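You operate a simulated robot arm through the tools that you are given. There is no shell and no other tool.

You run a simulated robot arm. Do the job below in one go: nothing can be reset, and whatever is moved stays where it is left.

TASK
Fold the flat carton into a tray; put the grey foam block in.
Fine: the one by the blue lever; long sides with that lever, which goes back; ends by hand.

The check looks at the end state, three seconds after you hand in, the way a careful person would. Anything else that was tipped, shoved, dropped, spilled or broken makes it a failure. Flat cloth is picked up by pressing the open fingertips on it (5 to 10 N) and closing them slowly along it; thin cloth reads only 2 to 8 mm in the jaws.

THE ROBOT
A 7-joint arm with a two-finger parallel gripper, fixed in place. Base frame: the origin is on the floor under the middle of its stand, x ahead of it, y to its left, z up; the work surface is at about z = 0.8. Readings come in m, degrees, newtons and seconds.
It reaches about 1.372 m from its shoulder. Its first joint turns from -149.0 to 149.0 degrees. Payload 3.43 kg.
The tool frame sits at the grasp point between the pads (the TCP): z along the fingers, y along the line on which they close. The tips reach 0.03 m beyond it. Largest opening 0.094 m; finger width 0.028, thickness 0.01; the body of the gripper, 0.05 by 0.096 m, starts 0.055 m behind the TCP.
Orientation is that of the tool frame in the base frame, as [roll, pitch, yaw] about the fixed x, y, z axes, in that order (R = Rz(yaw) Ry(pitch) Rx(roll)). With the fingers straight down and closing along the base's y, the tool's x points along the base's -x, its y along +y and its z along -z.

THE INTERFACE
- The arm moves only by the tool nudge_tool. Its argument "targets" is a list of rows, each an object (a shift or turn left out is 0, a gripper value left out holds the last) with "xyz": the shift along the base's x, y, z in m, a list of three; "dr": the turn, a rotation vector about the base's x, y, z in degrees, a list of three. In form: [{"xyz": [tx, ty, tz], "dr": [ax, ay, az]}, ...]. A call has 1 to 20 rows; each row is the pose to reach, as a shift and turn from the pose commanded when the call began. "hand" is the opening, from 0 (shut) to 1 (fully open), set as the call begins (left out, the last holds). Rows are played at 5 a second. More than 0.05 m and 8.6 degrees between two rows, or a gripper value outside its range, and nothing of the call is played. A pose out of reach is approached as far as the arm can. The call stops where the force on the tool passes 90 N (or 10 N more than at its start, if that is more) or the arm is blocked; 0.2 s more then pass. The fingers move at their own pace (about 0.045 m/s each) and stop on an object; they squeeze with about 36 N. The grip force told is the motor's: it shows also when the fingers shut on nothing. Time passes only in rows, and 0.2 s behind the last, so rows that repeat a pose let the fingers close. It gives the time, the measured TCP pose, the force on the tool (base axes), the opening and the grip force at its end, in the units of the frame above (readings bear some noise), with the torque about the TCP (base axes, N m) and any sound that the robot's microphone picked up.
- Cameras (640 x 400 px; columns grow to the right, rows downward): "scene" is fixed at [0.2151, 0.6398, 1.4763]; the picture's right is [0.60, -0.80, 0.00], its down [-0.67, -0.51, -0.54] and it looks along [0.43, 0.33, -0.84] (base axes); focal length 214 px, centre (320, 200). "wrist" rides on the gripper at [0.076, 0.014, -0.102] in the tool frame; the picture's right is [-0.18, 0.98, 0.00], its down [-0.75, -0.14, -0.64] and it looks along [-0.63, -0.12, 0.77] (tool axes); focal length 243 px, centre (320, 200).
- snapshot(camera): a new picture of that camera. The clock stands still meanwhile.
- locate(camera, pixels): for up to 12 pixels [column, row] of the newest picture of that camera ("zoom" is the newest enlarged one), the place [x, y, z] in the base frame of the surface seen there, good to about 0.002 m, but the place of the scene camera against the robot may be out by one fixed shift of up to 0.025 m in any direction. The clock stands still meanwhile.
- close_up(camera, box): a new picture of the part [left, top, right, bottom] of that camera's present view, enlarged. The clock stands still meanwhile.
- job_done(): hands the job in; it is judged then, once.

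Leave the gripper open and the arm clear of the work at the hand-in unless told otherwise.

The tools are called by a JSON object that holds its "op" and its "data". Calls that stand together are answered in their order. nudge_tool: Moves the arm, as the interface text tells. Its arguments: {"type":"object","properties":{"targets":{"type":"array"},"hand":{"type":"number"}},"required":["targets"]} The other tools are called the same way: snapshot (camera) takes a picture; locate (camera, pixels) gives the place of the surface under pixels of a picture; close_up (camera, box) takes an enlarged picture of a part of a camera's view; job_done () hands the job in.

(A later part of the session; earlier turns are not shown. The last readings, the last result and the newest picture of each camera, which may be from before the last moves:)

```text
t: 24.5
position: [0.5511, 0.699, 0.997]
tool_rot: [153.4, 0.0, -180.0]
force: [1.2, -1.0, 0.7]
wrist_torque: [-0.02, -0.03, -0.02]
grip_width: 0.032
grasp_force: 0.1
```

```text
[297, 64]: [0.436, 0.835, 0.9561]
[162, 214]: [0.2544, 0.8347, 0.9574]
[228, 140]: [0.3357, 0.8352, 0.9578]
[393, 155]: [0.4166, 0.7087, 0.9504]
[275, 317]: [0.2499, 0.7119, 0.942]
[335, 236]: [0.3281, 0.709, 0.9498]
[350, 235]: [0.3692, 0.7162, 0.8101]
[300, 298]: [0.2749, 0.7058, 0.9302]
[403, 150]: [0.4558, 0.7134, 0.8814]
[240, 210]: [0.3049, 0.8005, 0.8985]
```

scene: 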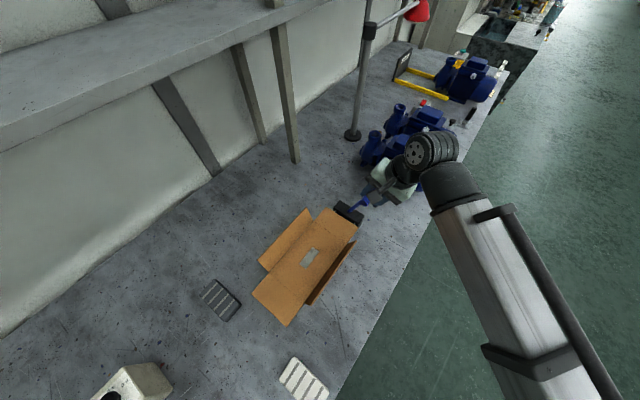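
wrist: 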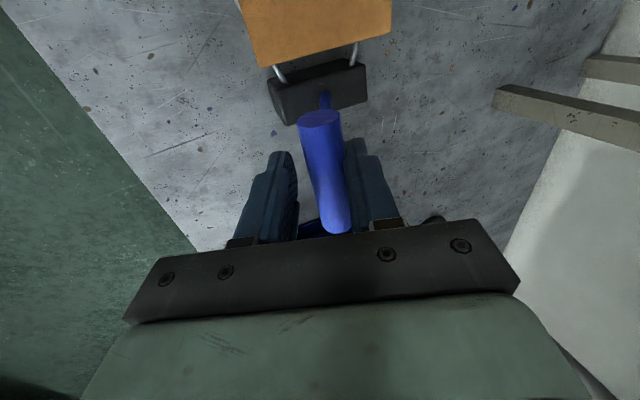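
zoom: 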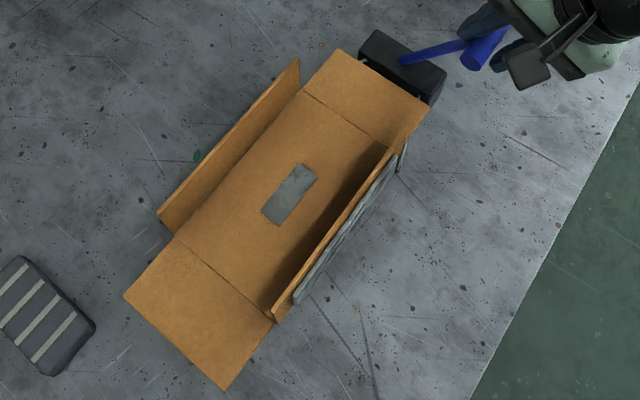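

The flaps are at about 88°. I'll go a few more degrees to fold them fully, watching force for the stop.

{"op": "nudge_tool", "data": {"targets": [{"xyz": [0, -0.0028, -0.0018], "dr": [0.75, 0, 0]}, {"xyz": [0, -0.0057, -0.0037], "dr": [1.5, 0, 0]}, {"xyz": [0, -0.0083, -0.0057], "dr": [2.25, 0, 0]}, {"xyz": [0, -0.011, -0.0078], "dr": [3, 0, 0]}]}}

{"op": "close_up", "data": {"camera": "scene", "box": [240, 190, 400, 330]}}

```text
t: 25.5
position: [0.5509, 0.6869, 0.9899]
tool_rot: [150.1, 0.2, 180.0]
force: [5.9, 22.9, 22.6]
wrist_torque: [0.59, 0.33, -0.01]
grip_width: 0.0492
grasp_force: 15.4
```

```text
2.86 times, centred on (320, 260) of scene
```

zoom: 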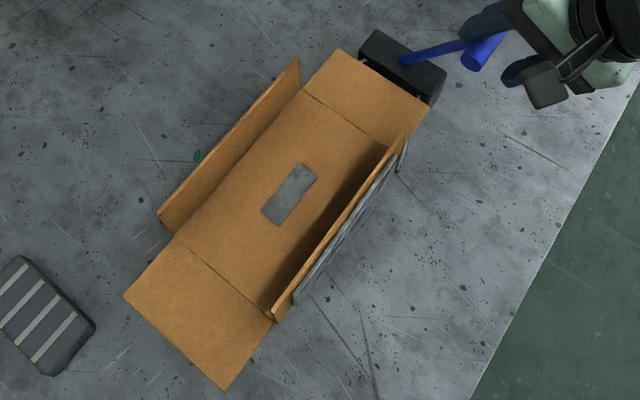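

The lever is at its end stop: the fingers were spread to 0.049 m and force is about 32 N, with the sides upright. I'll back off and start returning the lever by about 9°, then check whether the sides stay up.

{"op": "nudge_tool", "data": {"targets": [{"xyz": [0, 0.005, 0.004]}, {"xyz": [0, 0.01, 0.008]}, {"xyz": [0, 0.0138, 0.0097]}, {"xyz": [0, 0.0185, 0.0125], "dr": [-1.25, 0, 0]}, {"xyz": [0, 0.0232, 0.0153], "dr": [-2.5, 0, 0]}, {"xyz": [0, 0.0293, 0.0183], "dr": [-4, 0, 0]}, {"xyz": [0, 0.0353, 0.0213], "dr": [-5.5, 0, 0]}, {"xyz": [0, 0.0353, 0.0213], "dr": [-5.5, 0, 0]}]}}

{"op": "close_up", "data": {"camera": "scene", "box": [240, 190, 400, 330]}}

{"op": "close_up", "data": {"camera": "wrist", "box": [200, 60, 440, 240]}}

```text
t: 27.3
position: [0.552, 0.7207, 1.0114]
tool_rot: [156.0, -0.1, -180.0]
force: [0.9, -0.8, 0.5]
wrist_torque: [0.0, 0.0, -0.01]
grip_width: 0.0323
grasp_force: 0.4
```

```text
2.86 times, centred on (320, 260) of scene
```

zoom: 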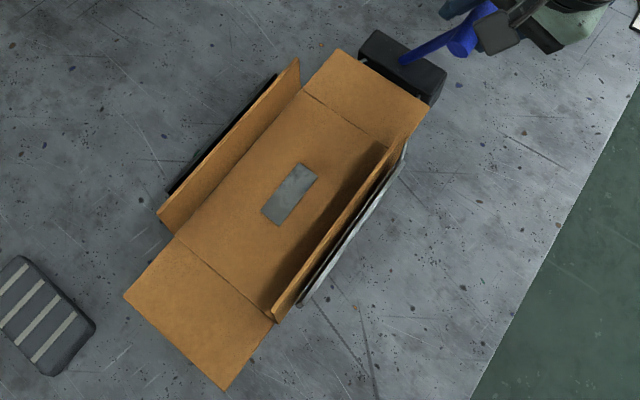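

```text
2.22 times, centred on (320, 150) of wrist
```

zoom: 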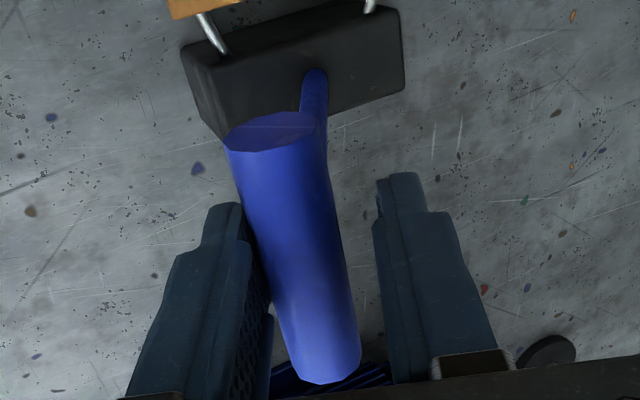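

The sides stay upright while the plates retract. I'll keep bringing the lever back along the arc to about +20°.

{"op": "nudge_tool", "data": {"targets": [{"xyz": [0, 0.0063, 0.0025], "dr": [-1.5, 0, 0]}, {"xyz": [0, 0.0126, 0.0049], "dr": [-3.1, 0, 0]}, {"xyz": [0, 0.0191, 0.0069], "dr": [-4.6, 0, 0]}, {"xyz": [0, 0.0256, 0.0088], "dr": [-6.1, 0, 0]}, {"xyz": [0, 0.0322, 0.0102], "dr": [-7.7, 0, 0]}, {"xyz": [0, 0.0388, 0.0116], "dr": [-9.2, 0, 0]}, {"xyz": [0, 0.0456, 0.0124], "dr": [-10.7, 0, 0]}, {"xyz": [0, 0.0524, 0.0132], "dr": [-12.3, 0, 0]}, {"xyz": [0, 0.0591, 0.0135], "dr": [-13.8, 0, 0]}, {"xyz": [0, 0.0659, 0.0137], "dr": [-15.3, 0, 0]}, {"xyz": [0, 0.0727, 0.0134], "dr": [-16.9, 0, 0]}, {"xyz": [0, 0.0795, 0.013], "dr": [-18.4, 0, 0]}, {"xyz": [0, 0.0863, 0.0121], "dr": [-20, 0, 0]}, {"xyz": [0, 0.093, 0.0112], "dr": [-21.4, 0, 0]}, {"xyz": [0, 0.0996, 0.0098], "dr": [-23, 0, 0]}, {"xyz": [0, 0.1062, 0.0083], "dr": [-24.5, 0, 0]}, {"xyz": [0, 0.1123, 0.0064], "dr": [-24.5, 0, 0]}, {"xyz": [0, 0.1183, 0.0045], "dr": [-24.5, 0, 0]}]}}

{"op": "snapshot", "data": {"camera": "scene"}}

{"op": "close_up", "data": {"camera": "wrist", "box": [200, 60, 440, 240]}}

```text
t: 31.1
position: [0.5513, 0.839, 1.0135]
tool_rot: [-179.5, 0.0, -180.0]
force: [-0.4, -0.6, -0.4]
wrist_torque: [0.02, -0.04, -0.04]
grip_width: 0.0319
grasp_force: 0.4
```

```text
taken
```

scene: 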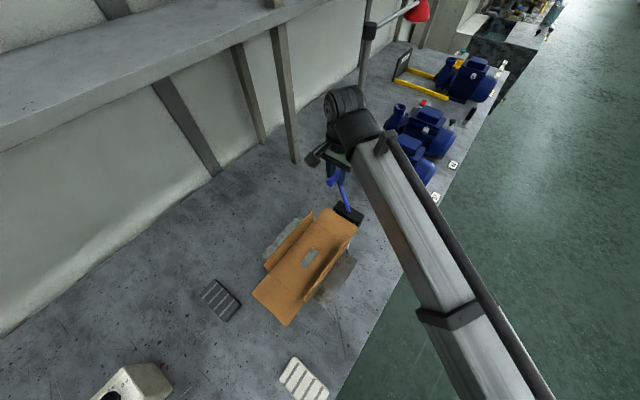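

```text
2.22 times, centred on (320, 150) of wrist
```

zoom: 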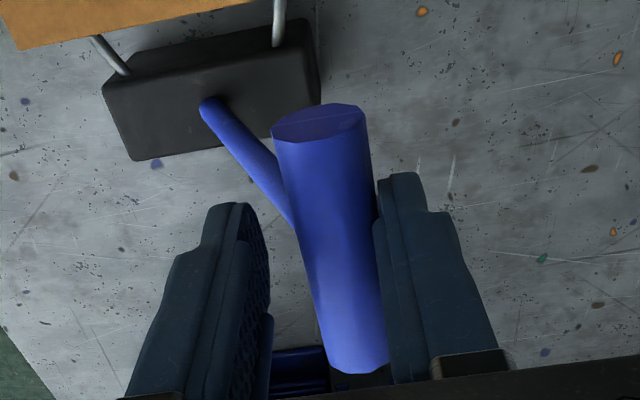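

The lever is close to its start and the sides remain upright, with the steel plates folded back down. I'll bring it the last 9° to its start position.

{"op": "nudge_tool", "data": {"targets": [{"xyz": [0, 0.004, -0.0016]}, {"xyz": [0, 0.008, -0.0033]}, {"xyz": [0, 0.0117, -0.0049]}, {"xyz": [0, 0.015, -0.0065]}, {"xyz": [0, 0.018, -0.008]}, {"xyz": [0, 0.0205, -0.0094]}, {"xyz": [0, 0.0205, -0.0094]}]}}

{"op": "snapshot", "data": {"camera": "wrist"}}

{"op": "locate", "data": {"camera": "wrist", "pixels": [[305, 120], [310, 145], [318, 175], [322, 205]]}}

```text
t: 32.7
position: [0.5513, 0.8593, 1.0052]
tool_rot: [-179.4, 0.1, -180.0]
force: [0.5, -3.5, 4.7]
wrist_torque: [-0.22, -0.04, -0.02]
grip_width: 0.0345
grasp_force: 1.9
```

```text
taken
```

wrist: 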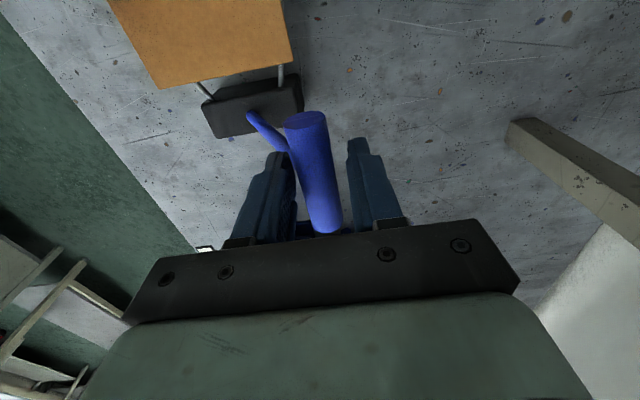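

```text
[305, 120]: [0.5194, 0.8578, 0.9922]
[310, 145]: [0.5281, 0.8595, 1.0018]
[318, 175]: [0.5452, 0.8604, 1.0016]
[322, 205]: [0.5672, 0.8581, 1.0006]
```

The lever is back at its start (axis y≈0.858, z≈0.990), pressed lightly on its stop. I'll open the fingers around it and lift straight up.

{"op": "nudge_tool", "data": {"targets": [{"xyz": [0, -0.003, 0]}, {"xyz": [0, -0.003, 0]}, {"xyz": [0, -0.003, 0.002]}], "hand": 0.65}}

{"op": "nudge_tool", "data": {"targets": [{"xyz": [0, 0, 0.03]}, {"xyz": [0, 0, 0.07]}, {"xyz": [0, 0, 0.11]}, {"xyz": [0, 0, 0.11]}]}}

{"op": "snapshot", "data": {"camera": "wrist"}}

{"op": "snapshot", "data": {"camera": "scene"}}

{"op": "close_up", "data": {"camera": "scene", "box": [240, 180, 400, 330]}}

```text
t: 33.5
position: [0.5509, 0.8583, 1.0074]
tool_rot: [-179.5, 0.0, -179.9]
force: [-0.9, -1.2, 0.4]
wrist_torque: [-0.02, 0.01, 0.03]
grip_width: 0.0612
grasp_force: 0.0
```

```text
t: 34.5
position: [0.5512, 0.8576, 1.1198]
tool_rot: [-179.5, -0.1, -179.9]
force: [-0.2, 0.2, -0.2]
wrist_torque: [-0.01, -0.03, -0.02]
grip_width: 0.0613
grasp_force: 0.0
```

```text
taken
```

wrist: 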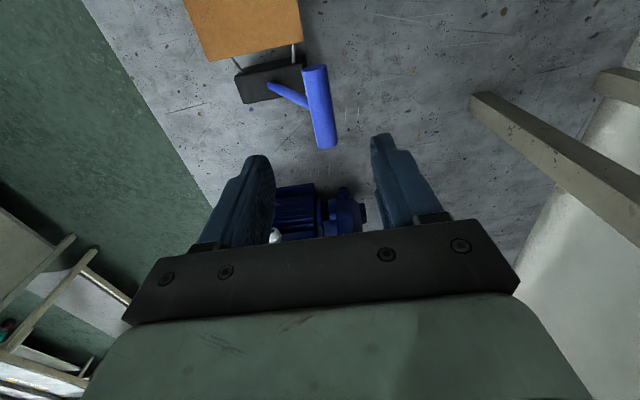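

```text
taken
```

scene: 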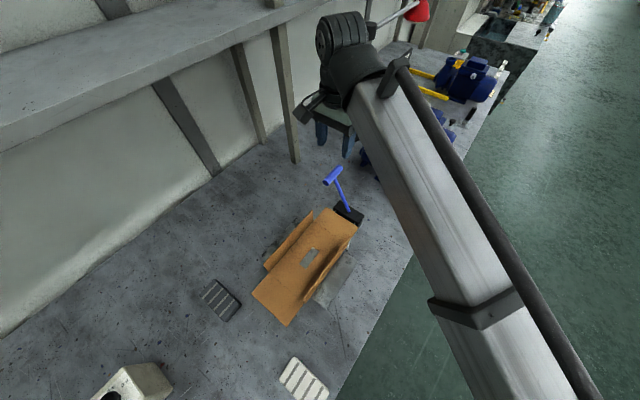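

```text
2.67 times, centred on (320, 255) of scene
```

zoom: 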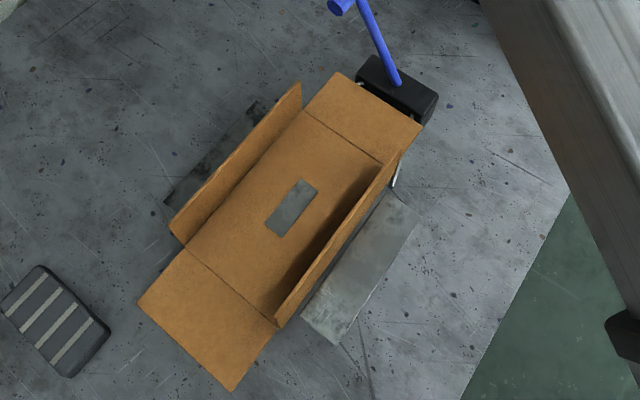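

The lever is released and back, and the long sides stay up. Now the end flaps. I need the geometry around the +x end flap first: the rods, the gearbox and the edge height.

{"op": "close_up", "data": {"camera": "wrist", "box": [180, 0, 340, 120]}}

{"op": "locate", "data": {"camera": "zoom", "pixels": [[160, 200], [80, 205], [115, 243], [467, 155], [460, 190], [240, 250], [470, 220], [300, 330], [500, 250], [90, 150], [450, 120], [230, 225]]}}

```text
3.33 times, centred on (260, 60) of wrist
```

zoom: 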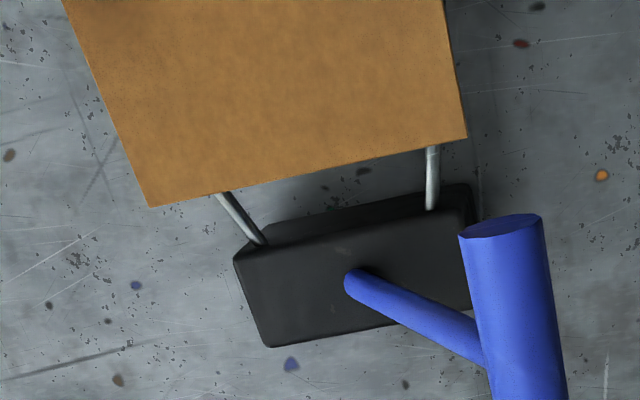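

```text
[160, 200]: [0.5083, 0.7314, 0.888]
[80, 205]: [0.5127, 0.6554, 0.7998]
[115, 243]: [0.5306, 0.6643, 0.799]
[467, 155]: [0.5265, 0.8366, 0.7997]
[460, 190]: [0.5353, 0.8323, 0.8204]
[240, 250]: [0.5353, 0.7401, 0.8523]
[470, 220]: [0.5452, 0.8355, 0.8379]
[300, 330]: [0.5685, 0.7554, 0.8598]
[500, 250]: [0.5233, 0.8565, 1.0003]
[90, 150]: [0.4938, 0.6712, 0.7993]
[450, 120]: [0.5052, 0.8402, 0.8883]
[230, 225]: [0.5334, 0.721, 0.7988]
```

{"op": "locate", "data": {"camera": "zoom", "pixels": [[222, 200], [232, 211], [243, 223], [255, 236], [433, 152], [432, 165], [431, 180], [430, 200], [150, 206], [464, 137], [300, 175]]}}

```text
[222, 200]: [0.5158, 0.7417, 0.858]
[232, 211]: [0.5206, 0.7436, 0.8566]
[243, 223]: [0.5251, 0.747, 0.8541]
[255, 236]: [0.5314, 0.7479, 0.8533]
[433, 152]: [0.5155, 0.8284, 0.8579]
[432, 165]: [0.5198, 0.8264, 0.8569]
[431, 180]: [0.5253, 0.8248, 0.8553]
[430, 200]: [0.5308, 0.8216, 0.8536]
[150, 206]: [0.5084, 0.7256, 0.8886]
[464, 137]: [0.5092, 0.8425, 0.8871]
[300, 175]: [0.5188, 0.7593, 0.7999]
```

The rods rise outward under the flap, from (0.531, 0.748, 0.853) toward the crease. I'll lift each end flap with the thin lower finger of the wide-open gripper, tool horizontal and pointing +y, coming in from the -y side between rod and flap. First I'll move off to the -y side and tilt the tool to horizontal, staying high.

{"op": "nudge_tool", "data": {"targets": [{"xyz": [-0.01, -0.04, 0]}, {"xyz": [-0.02, -0.08, 0]}, {"xyz": [-0.03, -0.12, 0], "dr": [7.5, 0, 0]}, {"xyz": [-0.04, -0.16, 0], "dr": [15, 0, 0]}, {"xyz": [-0.05, -0.19, -0.01], "dr": [22.5, 0, 0]}, {"xyz": [-0.058, -0.21, -0.02], "dr": [30, 0, 0]}, {"xyz": [-0.058, -0.22, -0.03], "dr": [37.5, 0, 0]}, {"xyz": [-0.058, -0.23, -0.04], "dr": [45, 0, 0]}, {"xyz": [-0.058, -0.238, -0.05], "dr": [52.5, 0, 0]}, {"xyz": [-0.058, -0.238, -0.05], "dr": [60, 0, 0]}, {"xyz": [-0.058, -0.238, -0.05], "dr": [67.5, 0, 0]}, {"xyz": [-0.058, -0.238, -0.05], "dr": [75, 0, 0]}, {"xyz": [-0.058, -0.238, -0.05], "dr": [82.5, 0, 0]}, {"xyz": [-0.058, -0.238, -0.05], "dr": [90.5, 0, 0]}, {"xyz": [-0.058, -0.238, -0.05], "dr": [90.5, 0, 0]}], "hand": 1}}

{"op": "snapshot", "data": {"camera": "scene"}}

{"op": "snapshot", "data": {"camera": "wrist"}}

```text
t: 37.7
position: [0.4938, 0.6184, 1.0674]
tool_rot: [90.0, 0.1, 180.0]
force: [-0.3, -0.3, 0.1]
wrist_torque: [0.05, 0.02, -0.02]
grip_width: 0.0941
grasp_force: 0.0
```

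```text
taken
```

scene: 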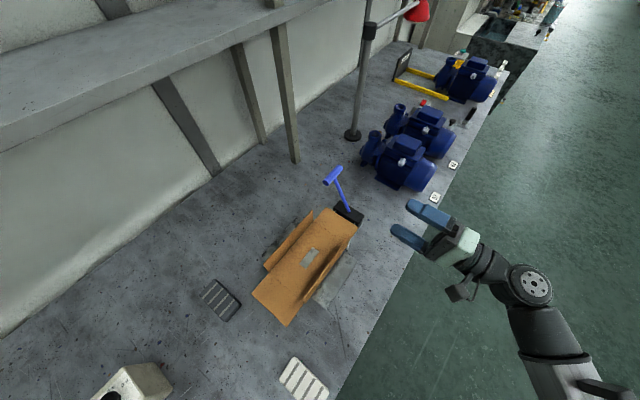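

```text
taken
```

wrist: 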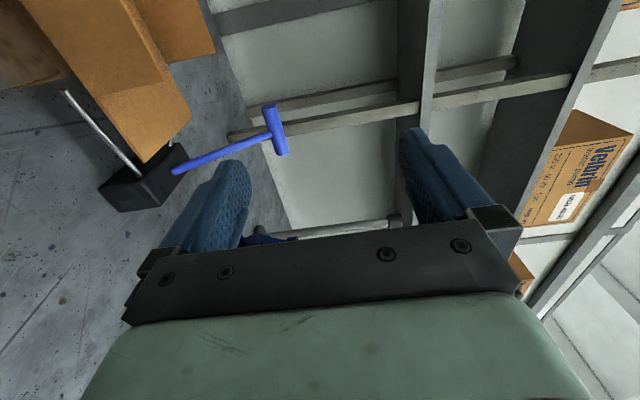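

The tool is horizontal as planned. The camera sees the +x end flap's corner at (145,160) and the near rod from (65,95) to (140,175). I'll locate these precisely.

{"op": "close_up", "data": {"camera": "wrist", "box": [0, 0, 240, 220]}}

{"op": "locate", "data": {"camera": "wrist", "pixels": [[145, 158], [105, 90], [70, 97], [100, 132], [125, 160], [138, 172], [120, 50], [188, 115], [170, 80], [30, 50], [60, 60], [35, 80]]}}

```text
1.82 times, centred on (120, 110) of wrist
```

zoom: 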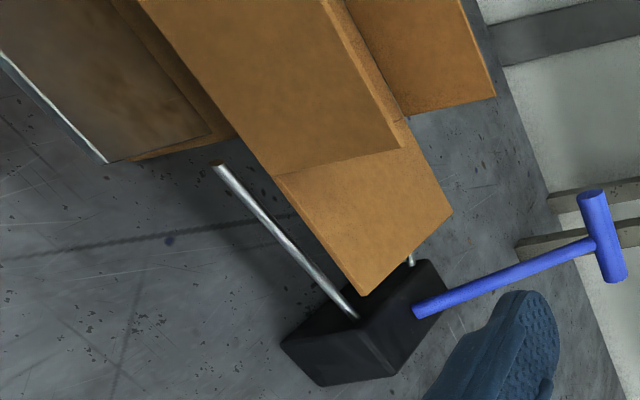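

```text
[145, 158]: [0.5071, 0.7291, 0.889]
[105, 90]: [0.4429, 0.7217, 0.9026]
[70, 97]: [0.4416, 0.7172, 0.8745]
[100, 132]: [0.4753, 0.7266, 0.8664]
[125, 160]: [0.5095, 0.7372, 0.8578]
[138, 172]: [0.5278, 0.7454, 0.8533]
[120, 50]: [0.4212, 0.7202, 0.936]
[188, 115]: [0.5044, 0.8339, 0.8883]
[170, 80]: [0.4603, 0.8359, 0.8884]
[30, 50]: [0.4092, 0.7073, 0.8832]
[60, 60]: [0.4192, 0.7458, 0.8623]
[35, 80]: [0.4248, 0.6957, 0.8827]
```

The near rod passes at about z=0.868 at x=0.479, and the flap underside is at about 0.885, so a 10 mm finger fits between. I'll check the actual lower finger surfaces by locating points on it.

{"op": "close_up", "data": {"camera": "wrist", "box": [140, 130, 280, 270]}}

{"op": "locate", "data": {"camera": "wrist", "pixels": [[242, 170], [240, 195], [235, 215], [225, 170], [215, 185], [205, 200], [228, 163], [190, 225], [212, 168], [248, 185]]}}

```text
2.86 times, centred on (210, 200) of wrist
```

zoom: 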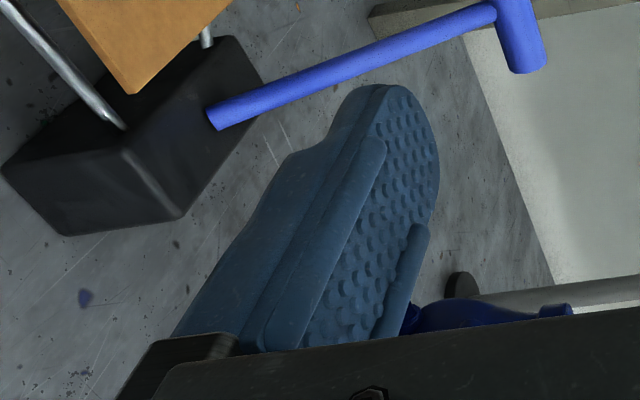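

```text
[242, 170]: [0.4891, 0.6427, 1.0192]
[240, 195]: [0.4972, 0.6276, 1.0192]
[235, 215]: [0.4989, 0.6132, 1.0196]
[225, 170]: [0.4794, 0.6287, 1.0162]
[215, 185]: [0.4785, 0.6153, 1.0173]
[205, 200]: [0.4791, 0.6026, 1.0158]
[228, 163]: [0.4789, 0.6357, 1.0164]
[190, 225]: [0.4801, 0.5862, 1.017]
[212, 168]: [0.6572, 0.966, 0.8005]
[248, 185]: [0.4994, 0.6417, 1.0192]
```

{"op": "locate", "data": {"camera": "zoom", "pixels": [[338, 125], [330, 145], [300, 165], [280, 185], [250, 225], [235, 255], [360, 100], [350, 160], [320, 210], [200, 320], [385, 100], [400, 95]]}}

```text
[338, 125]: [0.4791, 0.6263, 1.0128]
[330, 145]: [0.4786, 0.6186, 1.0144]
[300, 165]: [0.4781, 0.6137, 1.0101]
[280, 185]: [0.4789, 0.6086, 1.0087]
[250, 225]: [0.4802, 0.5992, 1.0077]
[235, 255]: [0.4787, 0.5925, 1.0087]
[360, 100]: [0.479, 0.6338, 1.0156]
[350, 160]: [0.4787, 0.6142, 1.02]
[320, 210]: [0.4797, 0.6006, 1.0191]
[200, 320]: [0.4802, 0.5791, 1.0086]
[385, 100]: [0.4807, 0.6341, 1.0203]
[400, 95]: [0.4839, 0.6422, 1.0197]
```

The finger's last 30 mm is thin (about 8 mm) and its inner face is at TCP z - 0.047. I'll descend outside the carton, in front of the flap, to the insertion height, then verify before inserting.

{"op": "nudge_tool", "data": {"targets": [{"xyz": [0.001, 0.0, -0.04]}, {"xyz": [0.002, 0.0, -0.08]}, {"xyz": [0.002, 0.015, -0.115]}, {"xyz": [0.002, 0.03, -0.1375]}, {"xyz": [0.002, 0.045, -0.1375]}, {"xyz": [0.002, 0.055, -0.1375]}, {"xyz": [0.002, 0.055, -0.1375]}]}}

{"op": "snapshot", "data": {"camera": "wrist"}}

{"op": "snapshot", "data": {"camera": "scene"}}

```text
t: 39.3
position: [0.4956, 0.6733, 0.9296]
tool_rot: [90.0, 0.2, -180.0]
force: [-0.1, 1.1, -0.2]
wrist_torque: [0.0, 0.0, 0.0]
grip_width: 0.0937
grasp_force: 0.0
```

```text
taken
```

wrist: 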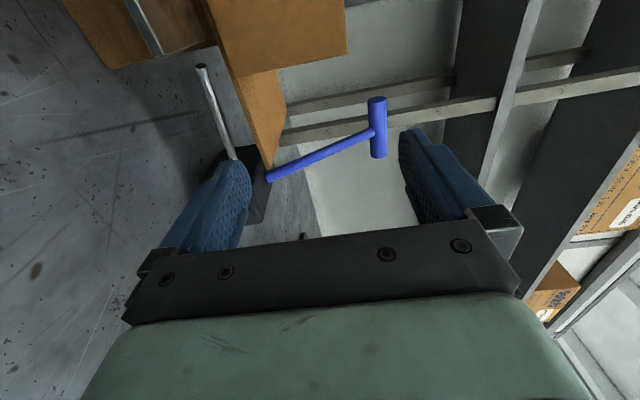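

```text
taken
```

scene: 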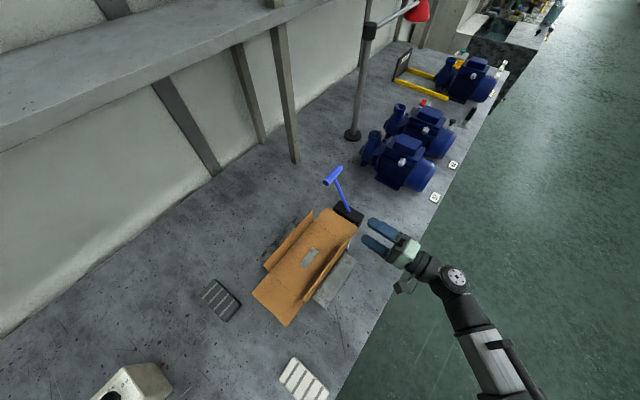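

{"op": "close_up", "data": {"camera": "wrist", "box": [170, 50, 330, 250]}}

{"op": "locate", "data": {"camera": "zoom", "pixels": [[287, 232], [295, 225], [243, 90], [255, 140], [265, 180], [305, 215], [322, 235], [320, 270], [285, 255]]}}

```text
2.00 times, centred on (250, 150) of wrist
```

zoom: 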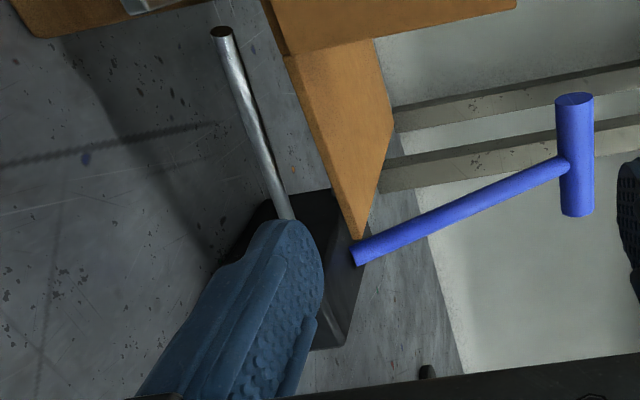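

```text
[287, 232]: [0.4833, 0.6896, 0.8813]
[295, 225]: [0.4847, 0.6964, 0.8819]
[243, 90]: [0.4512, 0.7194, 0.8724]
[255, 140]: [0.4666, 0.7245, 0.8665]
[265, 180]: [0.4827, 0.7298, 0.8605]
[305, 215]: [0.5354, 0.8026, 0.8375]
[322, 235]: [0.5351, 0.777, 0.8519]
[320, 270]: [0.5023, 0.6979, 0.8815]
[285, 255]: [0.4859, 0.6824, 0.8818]
```

The finger's inner face is at z=0.8815 and the rod is below it. I'll check the underside height of the flap at its near edge before inserting.

{"op": "locate", "data": {"camera": "zoom", "pixels": [[300, 95], [308, 95], [325, 160], [333, 160], [345, 210], [352, 215], [360, 150], [297, 80], [318, 140], [340, 200]]}}

```text
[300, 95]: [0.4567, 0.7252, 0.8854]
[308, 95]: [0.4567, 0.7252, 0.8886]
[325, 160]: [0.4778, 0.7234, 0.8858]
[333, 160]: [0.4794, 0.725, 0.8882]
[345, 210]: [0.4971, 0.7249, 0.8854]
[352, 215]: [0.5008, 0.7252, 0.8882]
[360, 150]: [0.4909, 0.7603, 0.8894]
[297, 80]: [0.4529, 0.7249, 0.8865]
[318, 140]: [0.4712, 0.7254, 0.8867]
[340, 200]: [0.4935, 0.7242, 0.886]
```

The flap underside is at z≈0.885, about 3 mm above the finger face. I'll insert the finger under the flap, moving +y by 0.055 m.

{"op": "nudge_tool", "data": {"targets": [{"xyz": [0, 0.012, 0]}, {"xyz": [0, 0.024, 0]}, {"xyz": [0, 0.034, 0]}, {"xyz": [0, 0.044, 0]}, {"xyz": [0, 0.055, 0]}, {"xyz": [0, 0.055, 0]}]}}

{"op": "close_up", "data": {"camera": "scene", "box": [240, 180, 400, 330]}}

{"op": "snapshot", "data": {"camera": "wrist"}}

```text
t: 40.7
position: [0.4956, 0.7269, 0.9293]
tool_rot: [90.0, 0.1, -180.0]
force: [0.0, 0.0, 0.0]
wrist_torque: [-0.03, 0.01, -0.03]
grip_width: 0.0943
grasp_force: 0.1
```

```text
2.67 times, centred on (320, 255) of scene
```

zoom: 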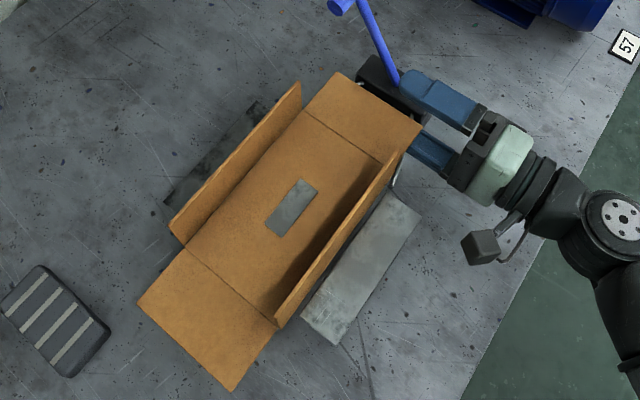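

```text
taken
```

wrist: 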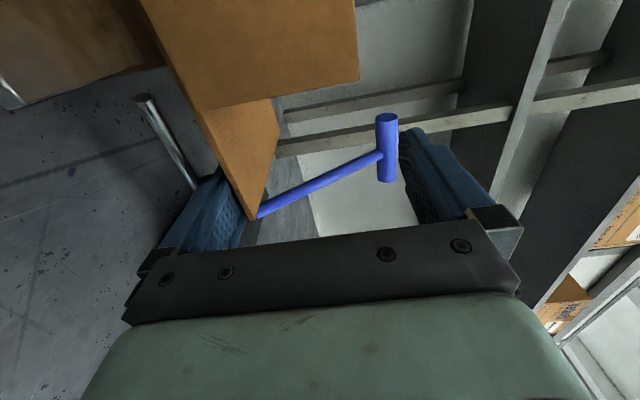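

The finger is under the flap with no force. I'll lift along the hinge arc (axis x≈0.445, z≈0.887) up to about 60°, slowly.

{"op": "nudge_tool", "data": {"targets": [{"xyz": [0, 0, 0.005]}, {"xyz": [-0.0002, 0, 0.0101]}, {"xyz": [-0.0009, 0, 0.0132]}, {"xyz": [-0.0016, 0, 0.0162]}, {"xyz": [-0.0027, 0, 0.0191]}, {"xyz": [-0.0039, 0, 0.022]}, {"xyz": [-0.0056, 0, 0.0247]}, {"xyz": [-0.0073, 0, 0.0273]}, {"xyz": [-0.0094, 0, 0.0297]}, {"xyz": [-0.0116, 0, 0.032]}, {"xyz": [-0.014, 0, 0.0339]}, {"xyz": [-0.0165, 0, 0.0358]}, {"xyz": [-0.0165, 0, 0.0358]}]}}

{"op": "close_up", "data": {"camera": "scene", "box": [240, 180, 400, 330]}}

{"op": "snapshot", "data": {"camera": "wrist"}}

```text
t: 43.5
position: [0.4782, 0.7279, 0.9662]
tool_rot: [90.0, 0.2, 180.0]
force: [-0.7, 0.3, 0.1]
wrist_torque: [-0.01, -0.01, 0.02]
grip_width: 0.0939
grasp_force: 0.1
```

```text
2.67 times, centred on (320, 255) of scene
```

zoom: 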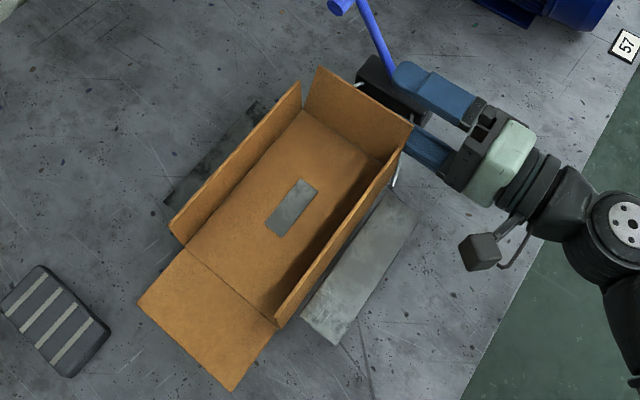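

```text
taken
```

wrist: 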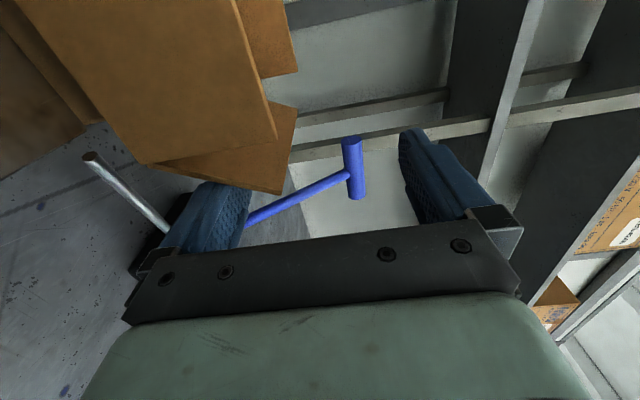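

The flap is at about 60° with almost no force. I'll continue to about 88°.

{"op": "nudge_tool", "data": {"targets": [{"xyz": [-0.0028, 0, 0.0015]}, {"xyz": [-0.0056, 0, 0.0029]}, {"xyz": [-0.0085, 0, 0.0039]}, {"xyz": [-0.0115, 0, 0.0049]}, {"xyz": [-0.0131, 0, 0.0053]}, {"xyz": [-0.0147, 0, 0.0056]}, {"xyz": [-0.0166, 0, 0.0057]}, {"xyz": [-0.0166, 0, 0.0057]}]}}

{"op": "close_up", "data": {"camera": "scene", "box": [240, 180, 400, 330]}}

{"op": "locate", "data": {"camera": "zoom", "pixels": [[315, 75], [365, 105], [405, 135], [340, 90], [310, 112], [300, 90]]}}

```text
t: 45.3
position: [0.4631, 0.7291, 0.9705]
tool_rot: [90.0, 0.1, 179.9]
force: [11.8, -4.0, 0.7]
wrist_torque: [-0.2, -0.72, 0.1]
grip_width: 0.0937
grasp_force: 0.0
```

```text
2.67 times, centred on (320, 255) of scene
```

zoom: 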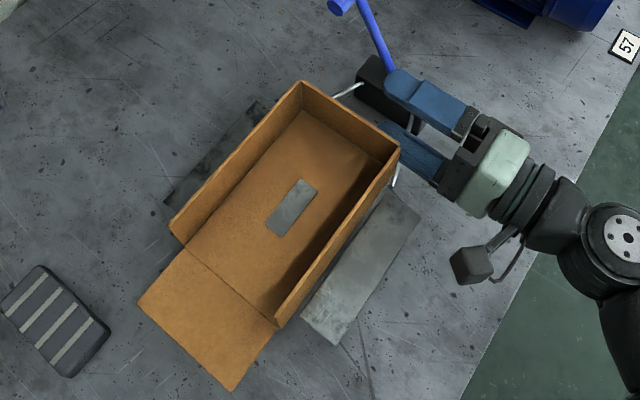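

```text
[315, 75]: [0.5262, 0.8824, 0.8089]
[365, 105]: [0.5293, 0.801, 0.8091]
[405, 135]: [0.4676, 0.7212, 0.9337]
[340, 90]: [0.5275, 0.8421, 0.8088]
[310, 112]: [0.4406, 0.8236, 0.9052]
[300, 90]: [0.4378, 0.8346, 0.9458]
```

The flap has met the ends of the long sides (about 12 N), so it is upright. I'll back off in +x, withdraw in -y, and check that it stays.

{"op": "nudge_tool", "data": {"targets": [{"xyz": [0.004, 0, 0]}, {"xyz": [0.012, 0, 0]}, {"xyz": [0.014, -0.03, 0]}, {"xyz": [0.014, -0.07, 0]}, {"xyz": [0.014, -0.1, 0.02]}, {"xyz": [0.014, -0.11, 0.05]}, {"xyz": [0.014, -0.11, 0.05]}]}}

{"op": "close_up", "data": {"camera": "scene", "box": [240, 180, 400, 330]}}

{"op": "snapshot", "data": {"camera": "wrist"}}

```text
t: 46.9
position: [0.4774, 0.6204, 1.0204]
tool_rot: [90.0, 0.1, -179.9]
force: [-0.1, 0.4, 0.3]
wrist_torque: [0.01, 0.03, 0.0]
grip_width: 0.094
grasp_force: 0.1
```

```text
2.67 times, centred on (320, 255) of scene
```

zoom: 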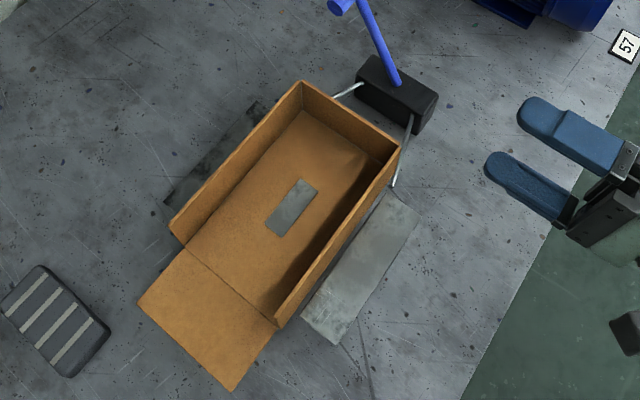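

```text
taken
```

wrist: 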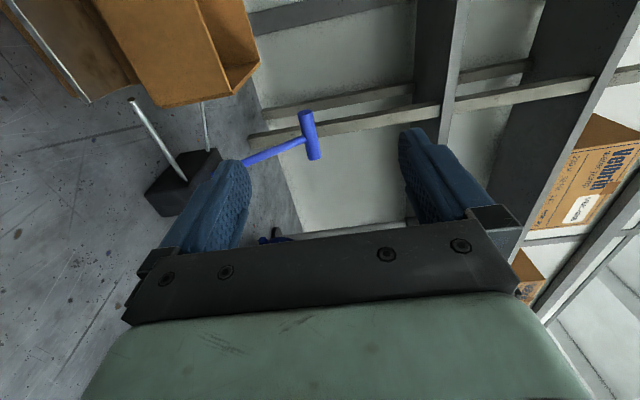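

The +x end stays upright. Now the -x end flap: I'll slide the tool along -x at this height to x≈0.2045, outside the carton.

{"op": "nudge_tool", "data": {"targets": [{"xyz": [-0.04, 0, 0]}, {"xyz": [-0.08, 0, 0]}, {"xyz": [-0.12, 0, 0]}, {"xyz": [-0.16, 0, 0]}, {"xyz": [-0.2, 0, 0]}, {"xyz": [-0.24, 0, 0]}, {"xyz": [-0.273, 0, 0]}, {"xyz": [-0.273, 0, 0]}]}}

{"op": "snapshot", "data": {"camera": "scene"}}

{"op": "snapshot", "data": {"camera": "wrist"}}

```text
t: 48.7
position: [0.2246, 0.6753, 1.027]
tool_rot: [89.9, 0.0, -180.0]
force: [-0.6, -0.4, 0.5]
wrist_torque: [-0.02, 0.06, 0.0]
grip_width: 0.0942
grasp_force: 0.0
out of reach, approached as far as the arm can: row 4, 5, 6, 7, 8
```

```text
taken
```

scene: 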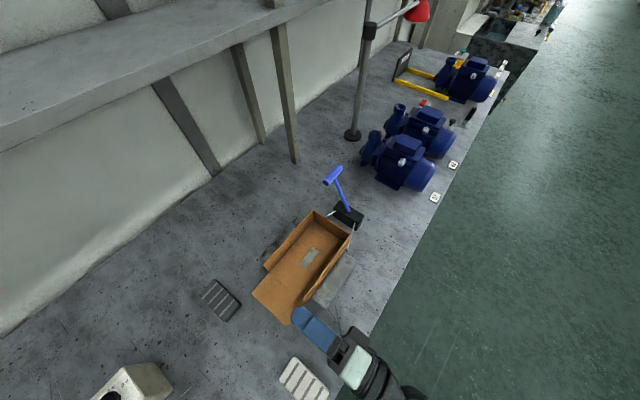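

```text
taken
```

wrist: 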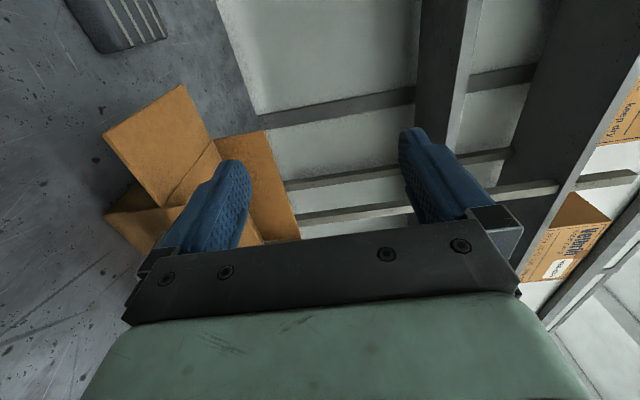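

That pose is too close to the robot's base, so the arm stopped at (0.225, 0.675) without touching anything. Instead I'll take the -x flap from the -x side: tool tilted in the x-z plane, lower finger under the flap, then swing up. First I'll return to vertical above the tray.

{"op": "nudge_tool", "data": {"targets": [{"xyz": [0.005, 0.01, 0.005], "dr": [-7.5, 0, 0]}, {"xyz": [0.01, 0.02, 0.01], "dr": [-15, 0, 0]}, {"xyz": [0.02, 0.03, 0.015], "dr": [-22.5, 0, 0]}, {"xyz": [0.03, 0.04, 0.02], "dr": [-30, 0, 0]}, {"xyz": [0.035, 0.05, 0.025], "dr": [-37.5, 0, 0]}, {"xyz": [0.04, 0.06, 0.03], "dr": [-45, 0, 0]}, {"xyz": [0.045, 0.07, 0.035], "dr": [-52.5, 0, 0]}, {"xyz": [0.05, 0.08, 0.04], "dr": [-60, 0, 0]}, {"xyz": [0.055, 0.09, 0.045], "dr": [-67.5, 0, 0]}, {"xyz": [0.06, 0.1, 0.05], "dr": [-75, 0, 0]}, {"xyz": [0.065, 0.105, 0.05], "dr": [-82.5, 0, 0]}, {"xyz": [0.07, 0.11, 0.05], "dr": [-90, 0, 0]}, {"xyz": [0.07, 0.11, 0.05], "dr": [-90, 0, 0]}]}}

{"op": "snapshot", "data": {"camera": "scene"}}

```text
t: 51.5
position: [0.2946, 0.7864, 1.0744]
tool_rot: [-179.9, -0.1, -179.9]
force: [0.1, -0.2, 0.0]
wrist_torque: [-0.03, -0.01, 0.03]
grip_width: 0.0938
grasp_force: 0.1
```

```text
taken
```

scene: 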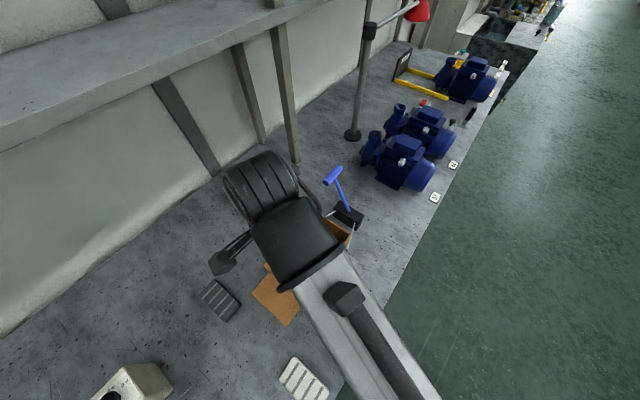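

The tool is vertical above the tray. Next I'll yaw +90° so the fingers close along x, staying at this height.

{"op": "nudge_tool", "data": {"targets": [{"xyz": [0, 0, 0], "dr": [0, 0, 8]}, {"xyz": [0, 0, 0], "dr": [0, 0, 16]}, {"xyz": [0, 0, 0], "dr": [0, 0, 24]}, {"xyz": [0, 0, 0], "dr": [0, 0, 32]}, {"xyz": [0, 0, 0], "dr": [0, 0, 40]}, {"xyz": [0, 0, 0], "dr": [0, 0, 48]}, {"xyz": [0, 0, 0], "dr": [0, 0, 56]}, {"xyz": [0, 0, 0], "dr": [0, 0, 64]}, {"xyz": [0, 0, 0], "dr": [0, 0, 72]}, {"xyz": [0, 0, 0], "dr": [0, 0, 80]}, {"xyz": [0, 0, 0], "dr": [0, 0, 88]}, {"xyz": [0, 0, 0], "dr": [0, 0, 90]}, {"xyz": [0, 0, 0], "dr": [0, 0, 90]}]}}

{"op": "snapshot", "data": {"camera": "wrist"}}

{"op": "snapshot", "data": {"camera": "scene"}}

```text
t: 54.3
position: [0.292, 0.7882, 1.0736]
tool_rot: [180.0, 0.0, -89.9]
force: [0.4, -0.6, 0.2]
wrist_torque: [0.0, -0.04, 0.0]
grip_width: 0.0939
grasp_force: 0.0
```

```text
taken
```

wrist: 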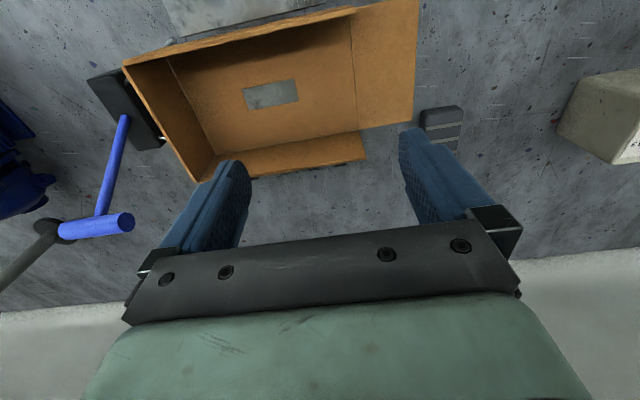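

```text
taken
```

scene: 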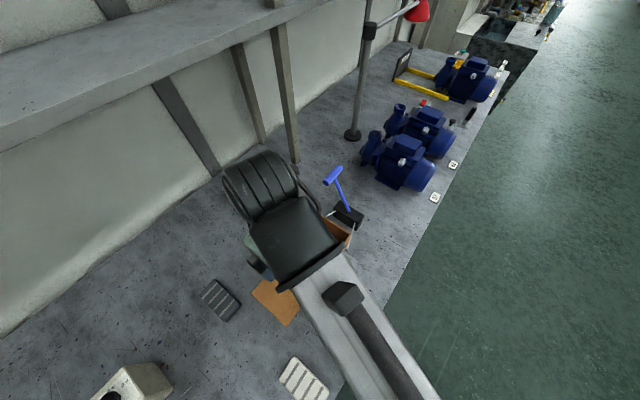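

From here the tray and the flat -x flap are clear, with the flap at the right from columns 355 to 416. I'll confirm the crease and edge coordinates.

{"op": "locate", "data": {"camera": "wrist", "pixels": [[353, 30], [359, 120], [414, 20], [411, 110], [380, 60], [395, 112], [362, 155], [300, 175], [190, 175], [130, 68], [440, 115], [270, 95]]}}

```text
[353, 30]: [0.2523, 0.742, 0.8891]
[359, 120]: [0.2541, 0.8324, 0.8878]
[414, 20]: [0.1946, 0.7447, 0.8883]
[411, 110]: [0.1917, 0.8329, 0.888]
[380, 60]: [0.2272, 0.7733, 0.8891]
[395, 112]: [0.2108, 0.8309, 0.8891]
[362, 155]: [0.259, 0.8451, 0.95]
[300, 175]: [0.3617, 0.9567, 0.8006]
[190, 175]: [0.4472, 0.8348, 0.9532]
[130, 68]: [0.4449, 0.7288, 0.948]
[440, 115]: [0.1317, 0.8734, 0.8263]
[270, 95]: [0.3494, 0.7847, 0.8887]
```

The hinge is at x≈0.2545 and the flap edge at x≈0.192. I'll tilt 60° about y so the fingers point toward +x and down, moving to the -x side while staying high.

{"op": "nudge_tool", "data": {"targets": [{"xyz": [-0.02, -0.002, 0], "dr": [0, -7.5, 0]}, {"xyz": [-0.045, -0.002, 0], "dr": [0, -15, 0]}, {"xyz": [-0.07, -0.002, 0], "dr": [0, -22.5, 0]}, {"xyz": [-0.095, -0.002, 0], "dr": [0, -30, 0]}, {"xyz": [-0.12, -0.002, 0], "dr": [0, -37.5, 0]}, {"xyz": [-0.145, -0.002, 0], "dr": [0, -45, 0]}, {"xyz": [-0.165, -0.002, -0.01], "dr": [0, -52.5, 0]}, {"xyz": [-0.175, -0.002, -0.02], "dr": [0, -60, 0]}, {"xyz": [-0.175, -0.002, -0.02], "dr": [0, -60, 0]}]}}

{"op": "snapshot", "data": {"camera": "wrist"}}

{"op": "snapshot", "data": {"camera": "scene"}}

```text
t: 56.3
position: [0.119, 0.785, 1.0548]
tool_rot: [-119.9, -0.1, -89.9]
force: [-0.3, -0.1, 0.0]
wrist_torque: [-0.04, 0.02, 0.01]
grip_width: 0.094
grasp_force: 0.0
```

```text
taken
```

wrist: 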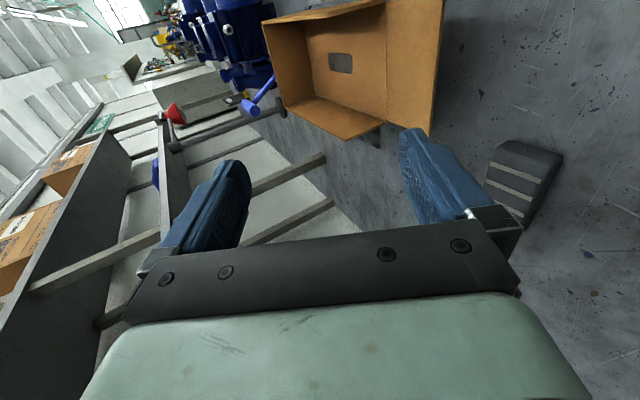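

```text
taken
```

scene: 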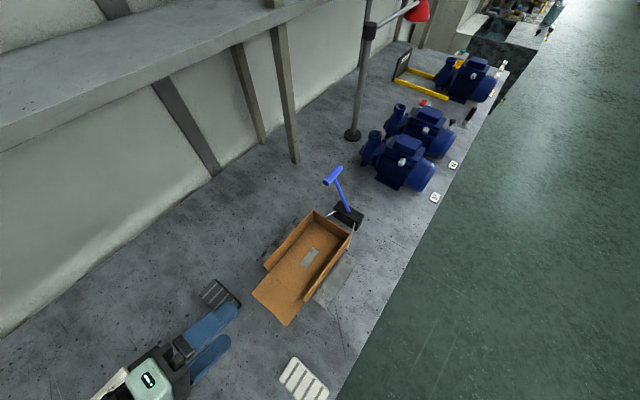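

The pose was reached. I'll descend to the pre-entry pose beside the flap.

{"op": "nudge_tool", "data": {"targets": [{"xyz": [0.001, 0.001, -0.03]}, {"xyz": [0.002, 0.001, -0.06]}, {"xyz": [0.0025, 0.001, -0.082]}, {"xyz": [0.0025, 0.001, -0.082]}]}}

{"op": "snapshot", "data": {"camera": "wrist"}}

{"op": "snapshot", "data": {"camera": "scene"}}

```text
t: 57.3
position: [0.1208, 0.7858, 0.9738]
tool_rot: [-120.0, 0.0, -90.0]
force: [0.7, 0.9, 0.2]
wrist_torque: [0.0, 0.01, 0.01]
grip_width: 0.0941
grasp_force: 0.0
```

```text
taken
```

wrist: 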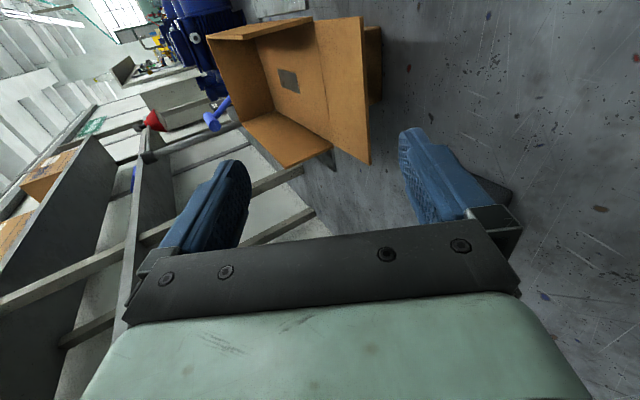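

```text
taken
```

scene: 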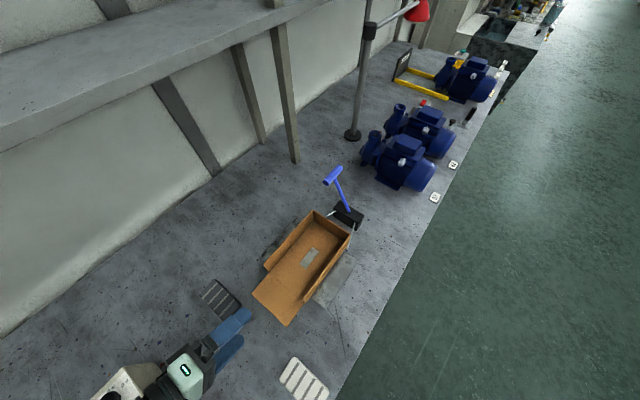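

Something brown shows below the flap at (374,60), probably the pedestal. I'll check its position to be sure the lower finger clears it.

{"op": "close_up", "data": {"camera": "wrist", "box": [280, 0, 480, 180]}}

{"op": "locate", "data": {"camera": "wrist", "pixels": [[374, 40], [374, 60], [376, 85], [380, 60], [362, 60], [368, 155], [340, 20], [350, 90], [425, 150], [415, 135], [440, 185]]}}

```text
2.22 times, centred on (380, 90) of wrist
```

zoom: 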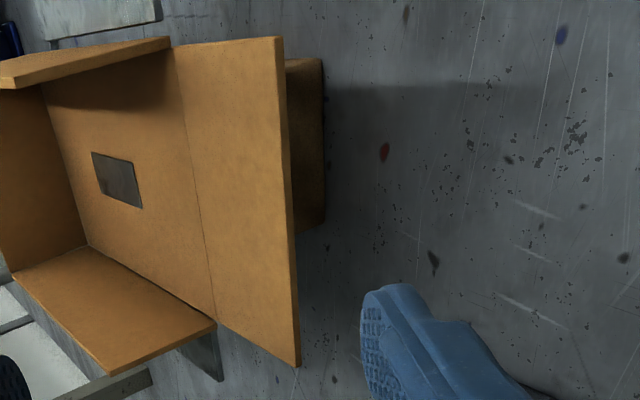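

```text
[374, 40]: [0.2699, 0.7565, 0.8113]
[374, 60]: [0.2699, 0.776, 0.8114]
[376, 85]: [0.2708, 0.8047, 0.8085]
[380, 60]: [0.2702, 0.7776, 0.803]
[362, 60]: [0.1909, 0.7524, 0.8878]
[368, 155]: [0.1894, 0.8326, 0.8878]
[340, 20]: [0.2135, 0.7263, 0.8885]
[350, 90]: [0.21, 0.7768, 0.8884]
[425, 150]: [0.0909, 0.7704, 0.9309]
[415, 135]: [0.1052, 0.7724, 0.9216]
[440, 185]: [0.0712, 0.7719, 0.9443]
```

The pedestal face is at x=0.27, well clear of the finger tip. I'll slide in along the finger direction so the lower finger goes under the flap and the upper finger above it.

{"op": "nudge_tool", "data": {"targets": [{"xyz": [0.02, 0, -0.0117]}, {"xyz": [0.04, 0, -0.0233]}, {"xyz": [0.06, 0, -0.035]}, {"xyz": [0.08, 0, -0.0467]}, {"xyz": [0.095, 0, -0.0553]}, {"xyz": [0.104, 0, -0.061]}, {"xyz": [0.104, 0, -0.061]}]}}

{"op": "snapshot", "data": {"camera": "wrist"}}

{"op": "close_up", "data": {"camera": "scene", "box": [200, 200, 360, 350]}}

```text
t: 58.9
position: [0.2249, 0.7864, 0.9104]
tool_rot: [-120.0, 0.0, -90.0]
force: [-0.6, -0.2, -0.1]
wrist_torque: [0.02, 0.03, -0.02]
grip_width: 0.0939
grasp_force: 0.0
```

```text
taken
```

wrist: 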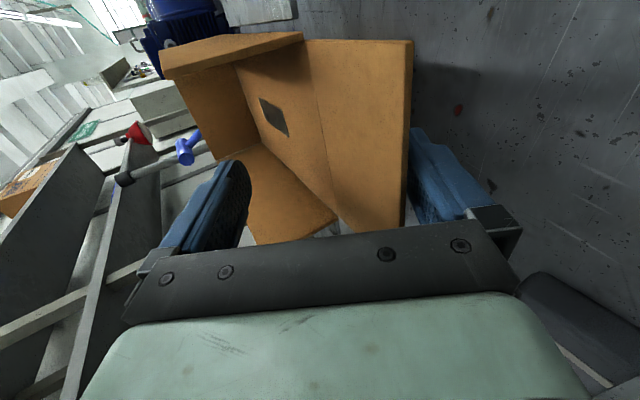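

```text
2.67 times, centred on (280, 275) of scene
```

zoom: 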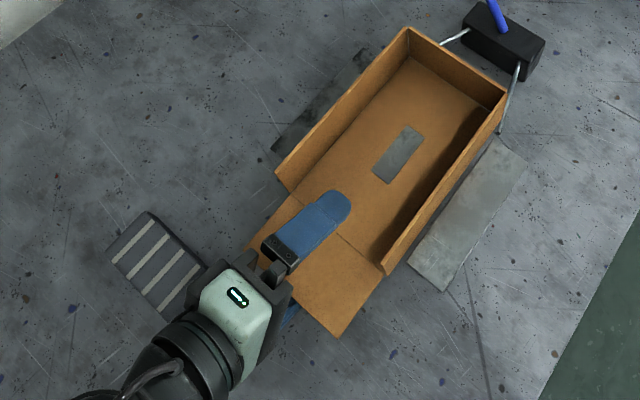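

The flap is between the fingers: upper finger over it, lower finger beneath. I'll lift upward until the flap lies along the lower finger, at about 30°.

{"op": "nudge_tool", "data": {"targets": [{"xyz": [0.0013, 0, 0.005]}, {"xyz": [0.0027, 0, 0.01]}, {"xyz": [0.004, 0, 0.015]}, {"xyz": [0.0054, 0, 0.02]}, {"xyz": [0.0067, 0, 0.025]}, {"xyz": [0.0081, 0, 0.03]}, {"xyz": [0.0095, 0, 0.035]}, {"xyz": [0.0108, 0, 0.04]}, {"xyz": [0.0108, 0, 0.04]}]}}

{"op": "snapshot", "data": {"camera": "wrist"}}

{"op": "close_up", "data": {"camera": "scene", "box": [200, 200, 360, 350]}}

```text
t: 60.9
position: [0.2351, 0.7848, 0.9508]
tool_rot: [-119.9, -0.1, -90.0]
force: [0.6, -0.6, -0.9]
wrist_torque: [0.01, 0.0, 0.0]
grip_width: 0.0938
grasp_force: 0.0
```

```text
taken
```

wrist: 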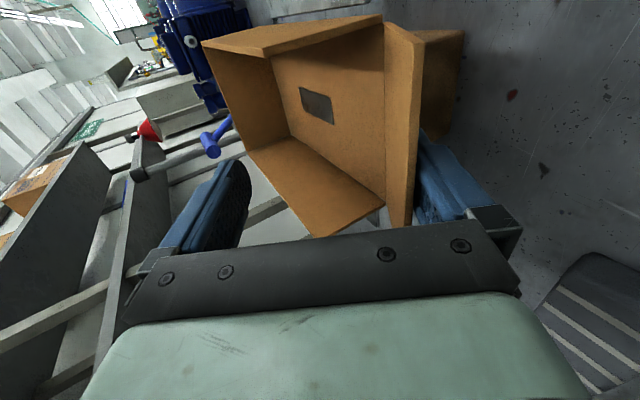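

```text
2.67 times, centred on (280, 275) of scene
```

zoom: 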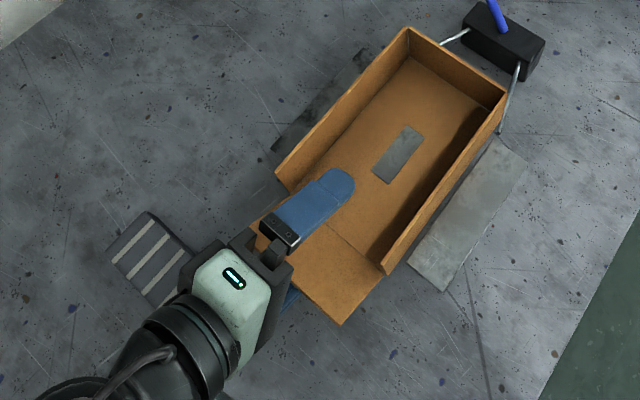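

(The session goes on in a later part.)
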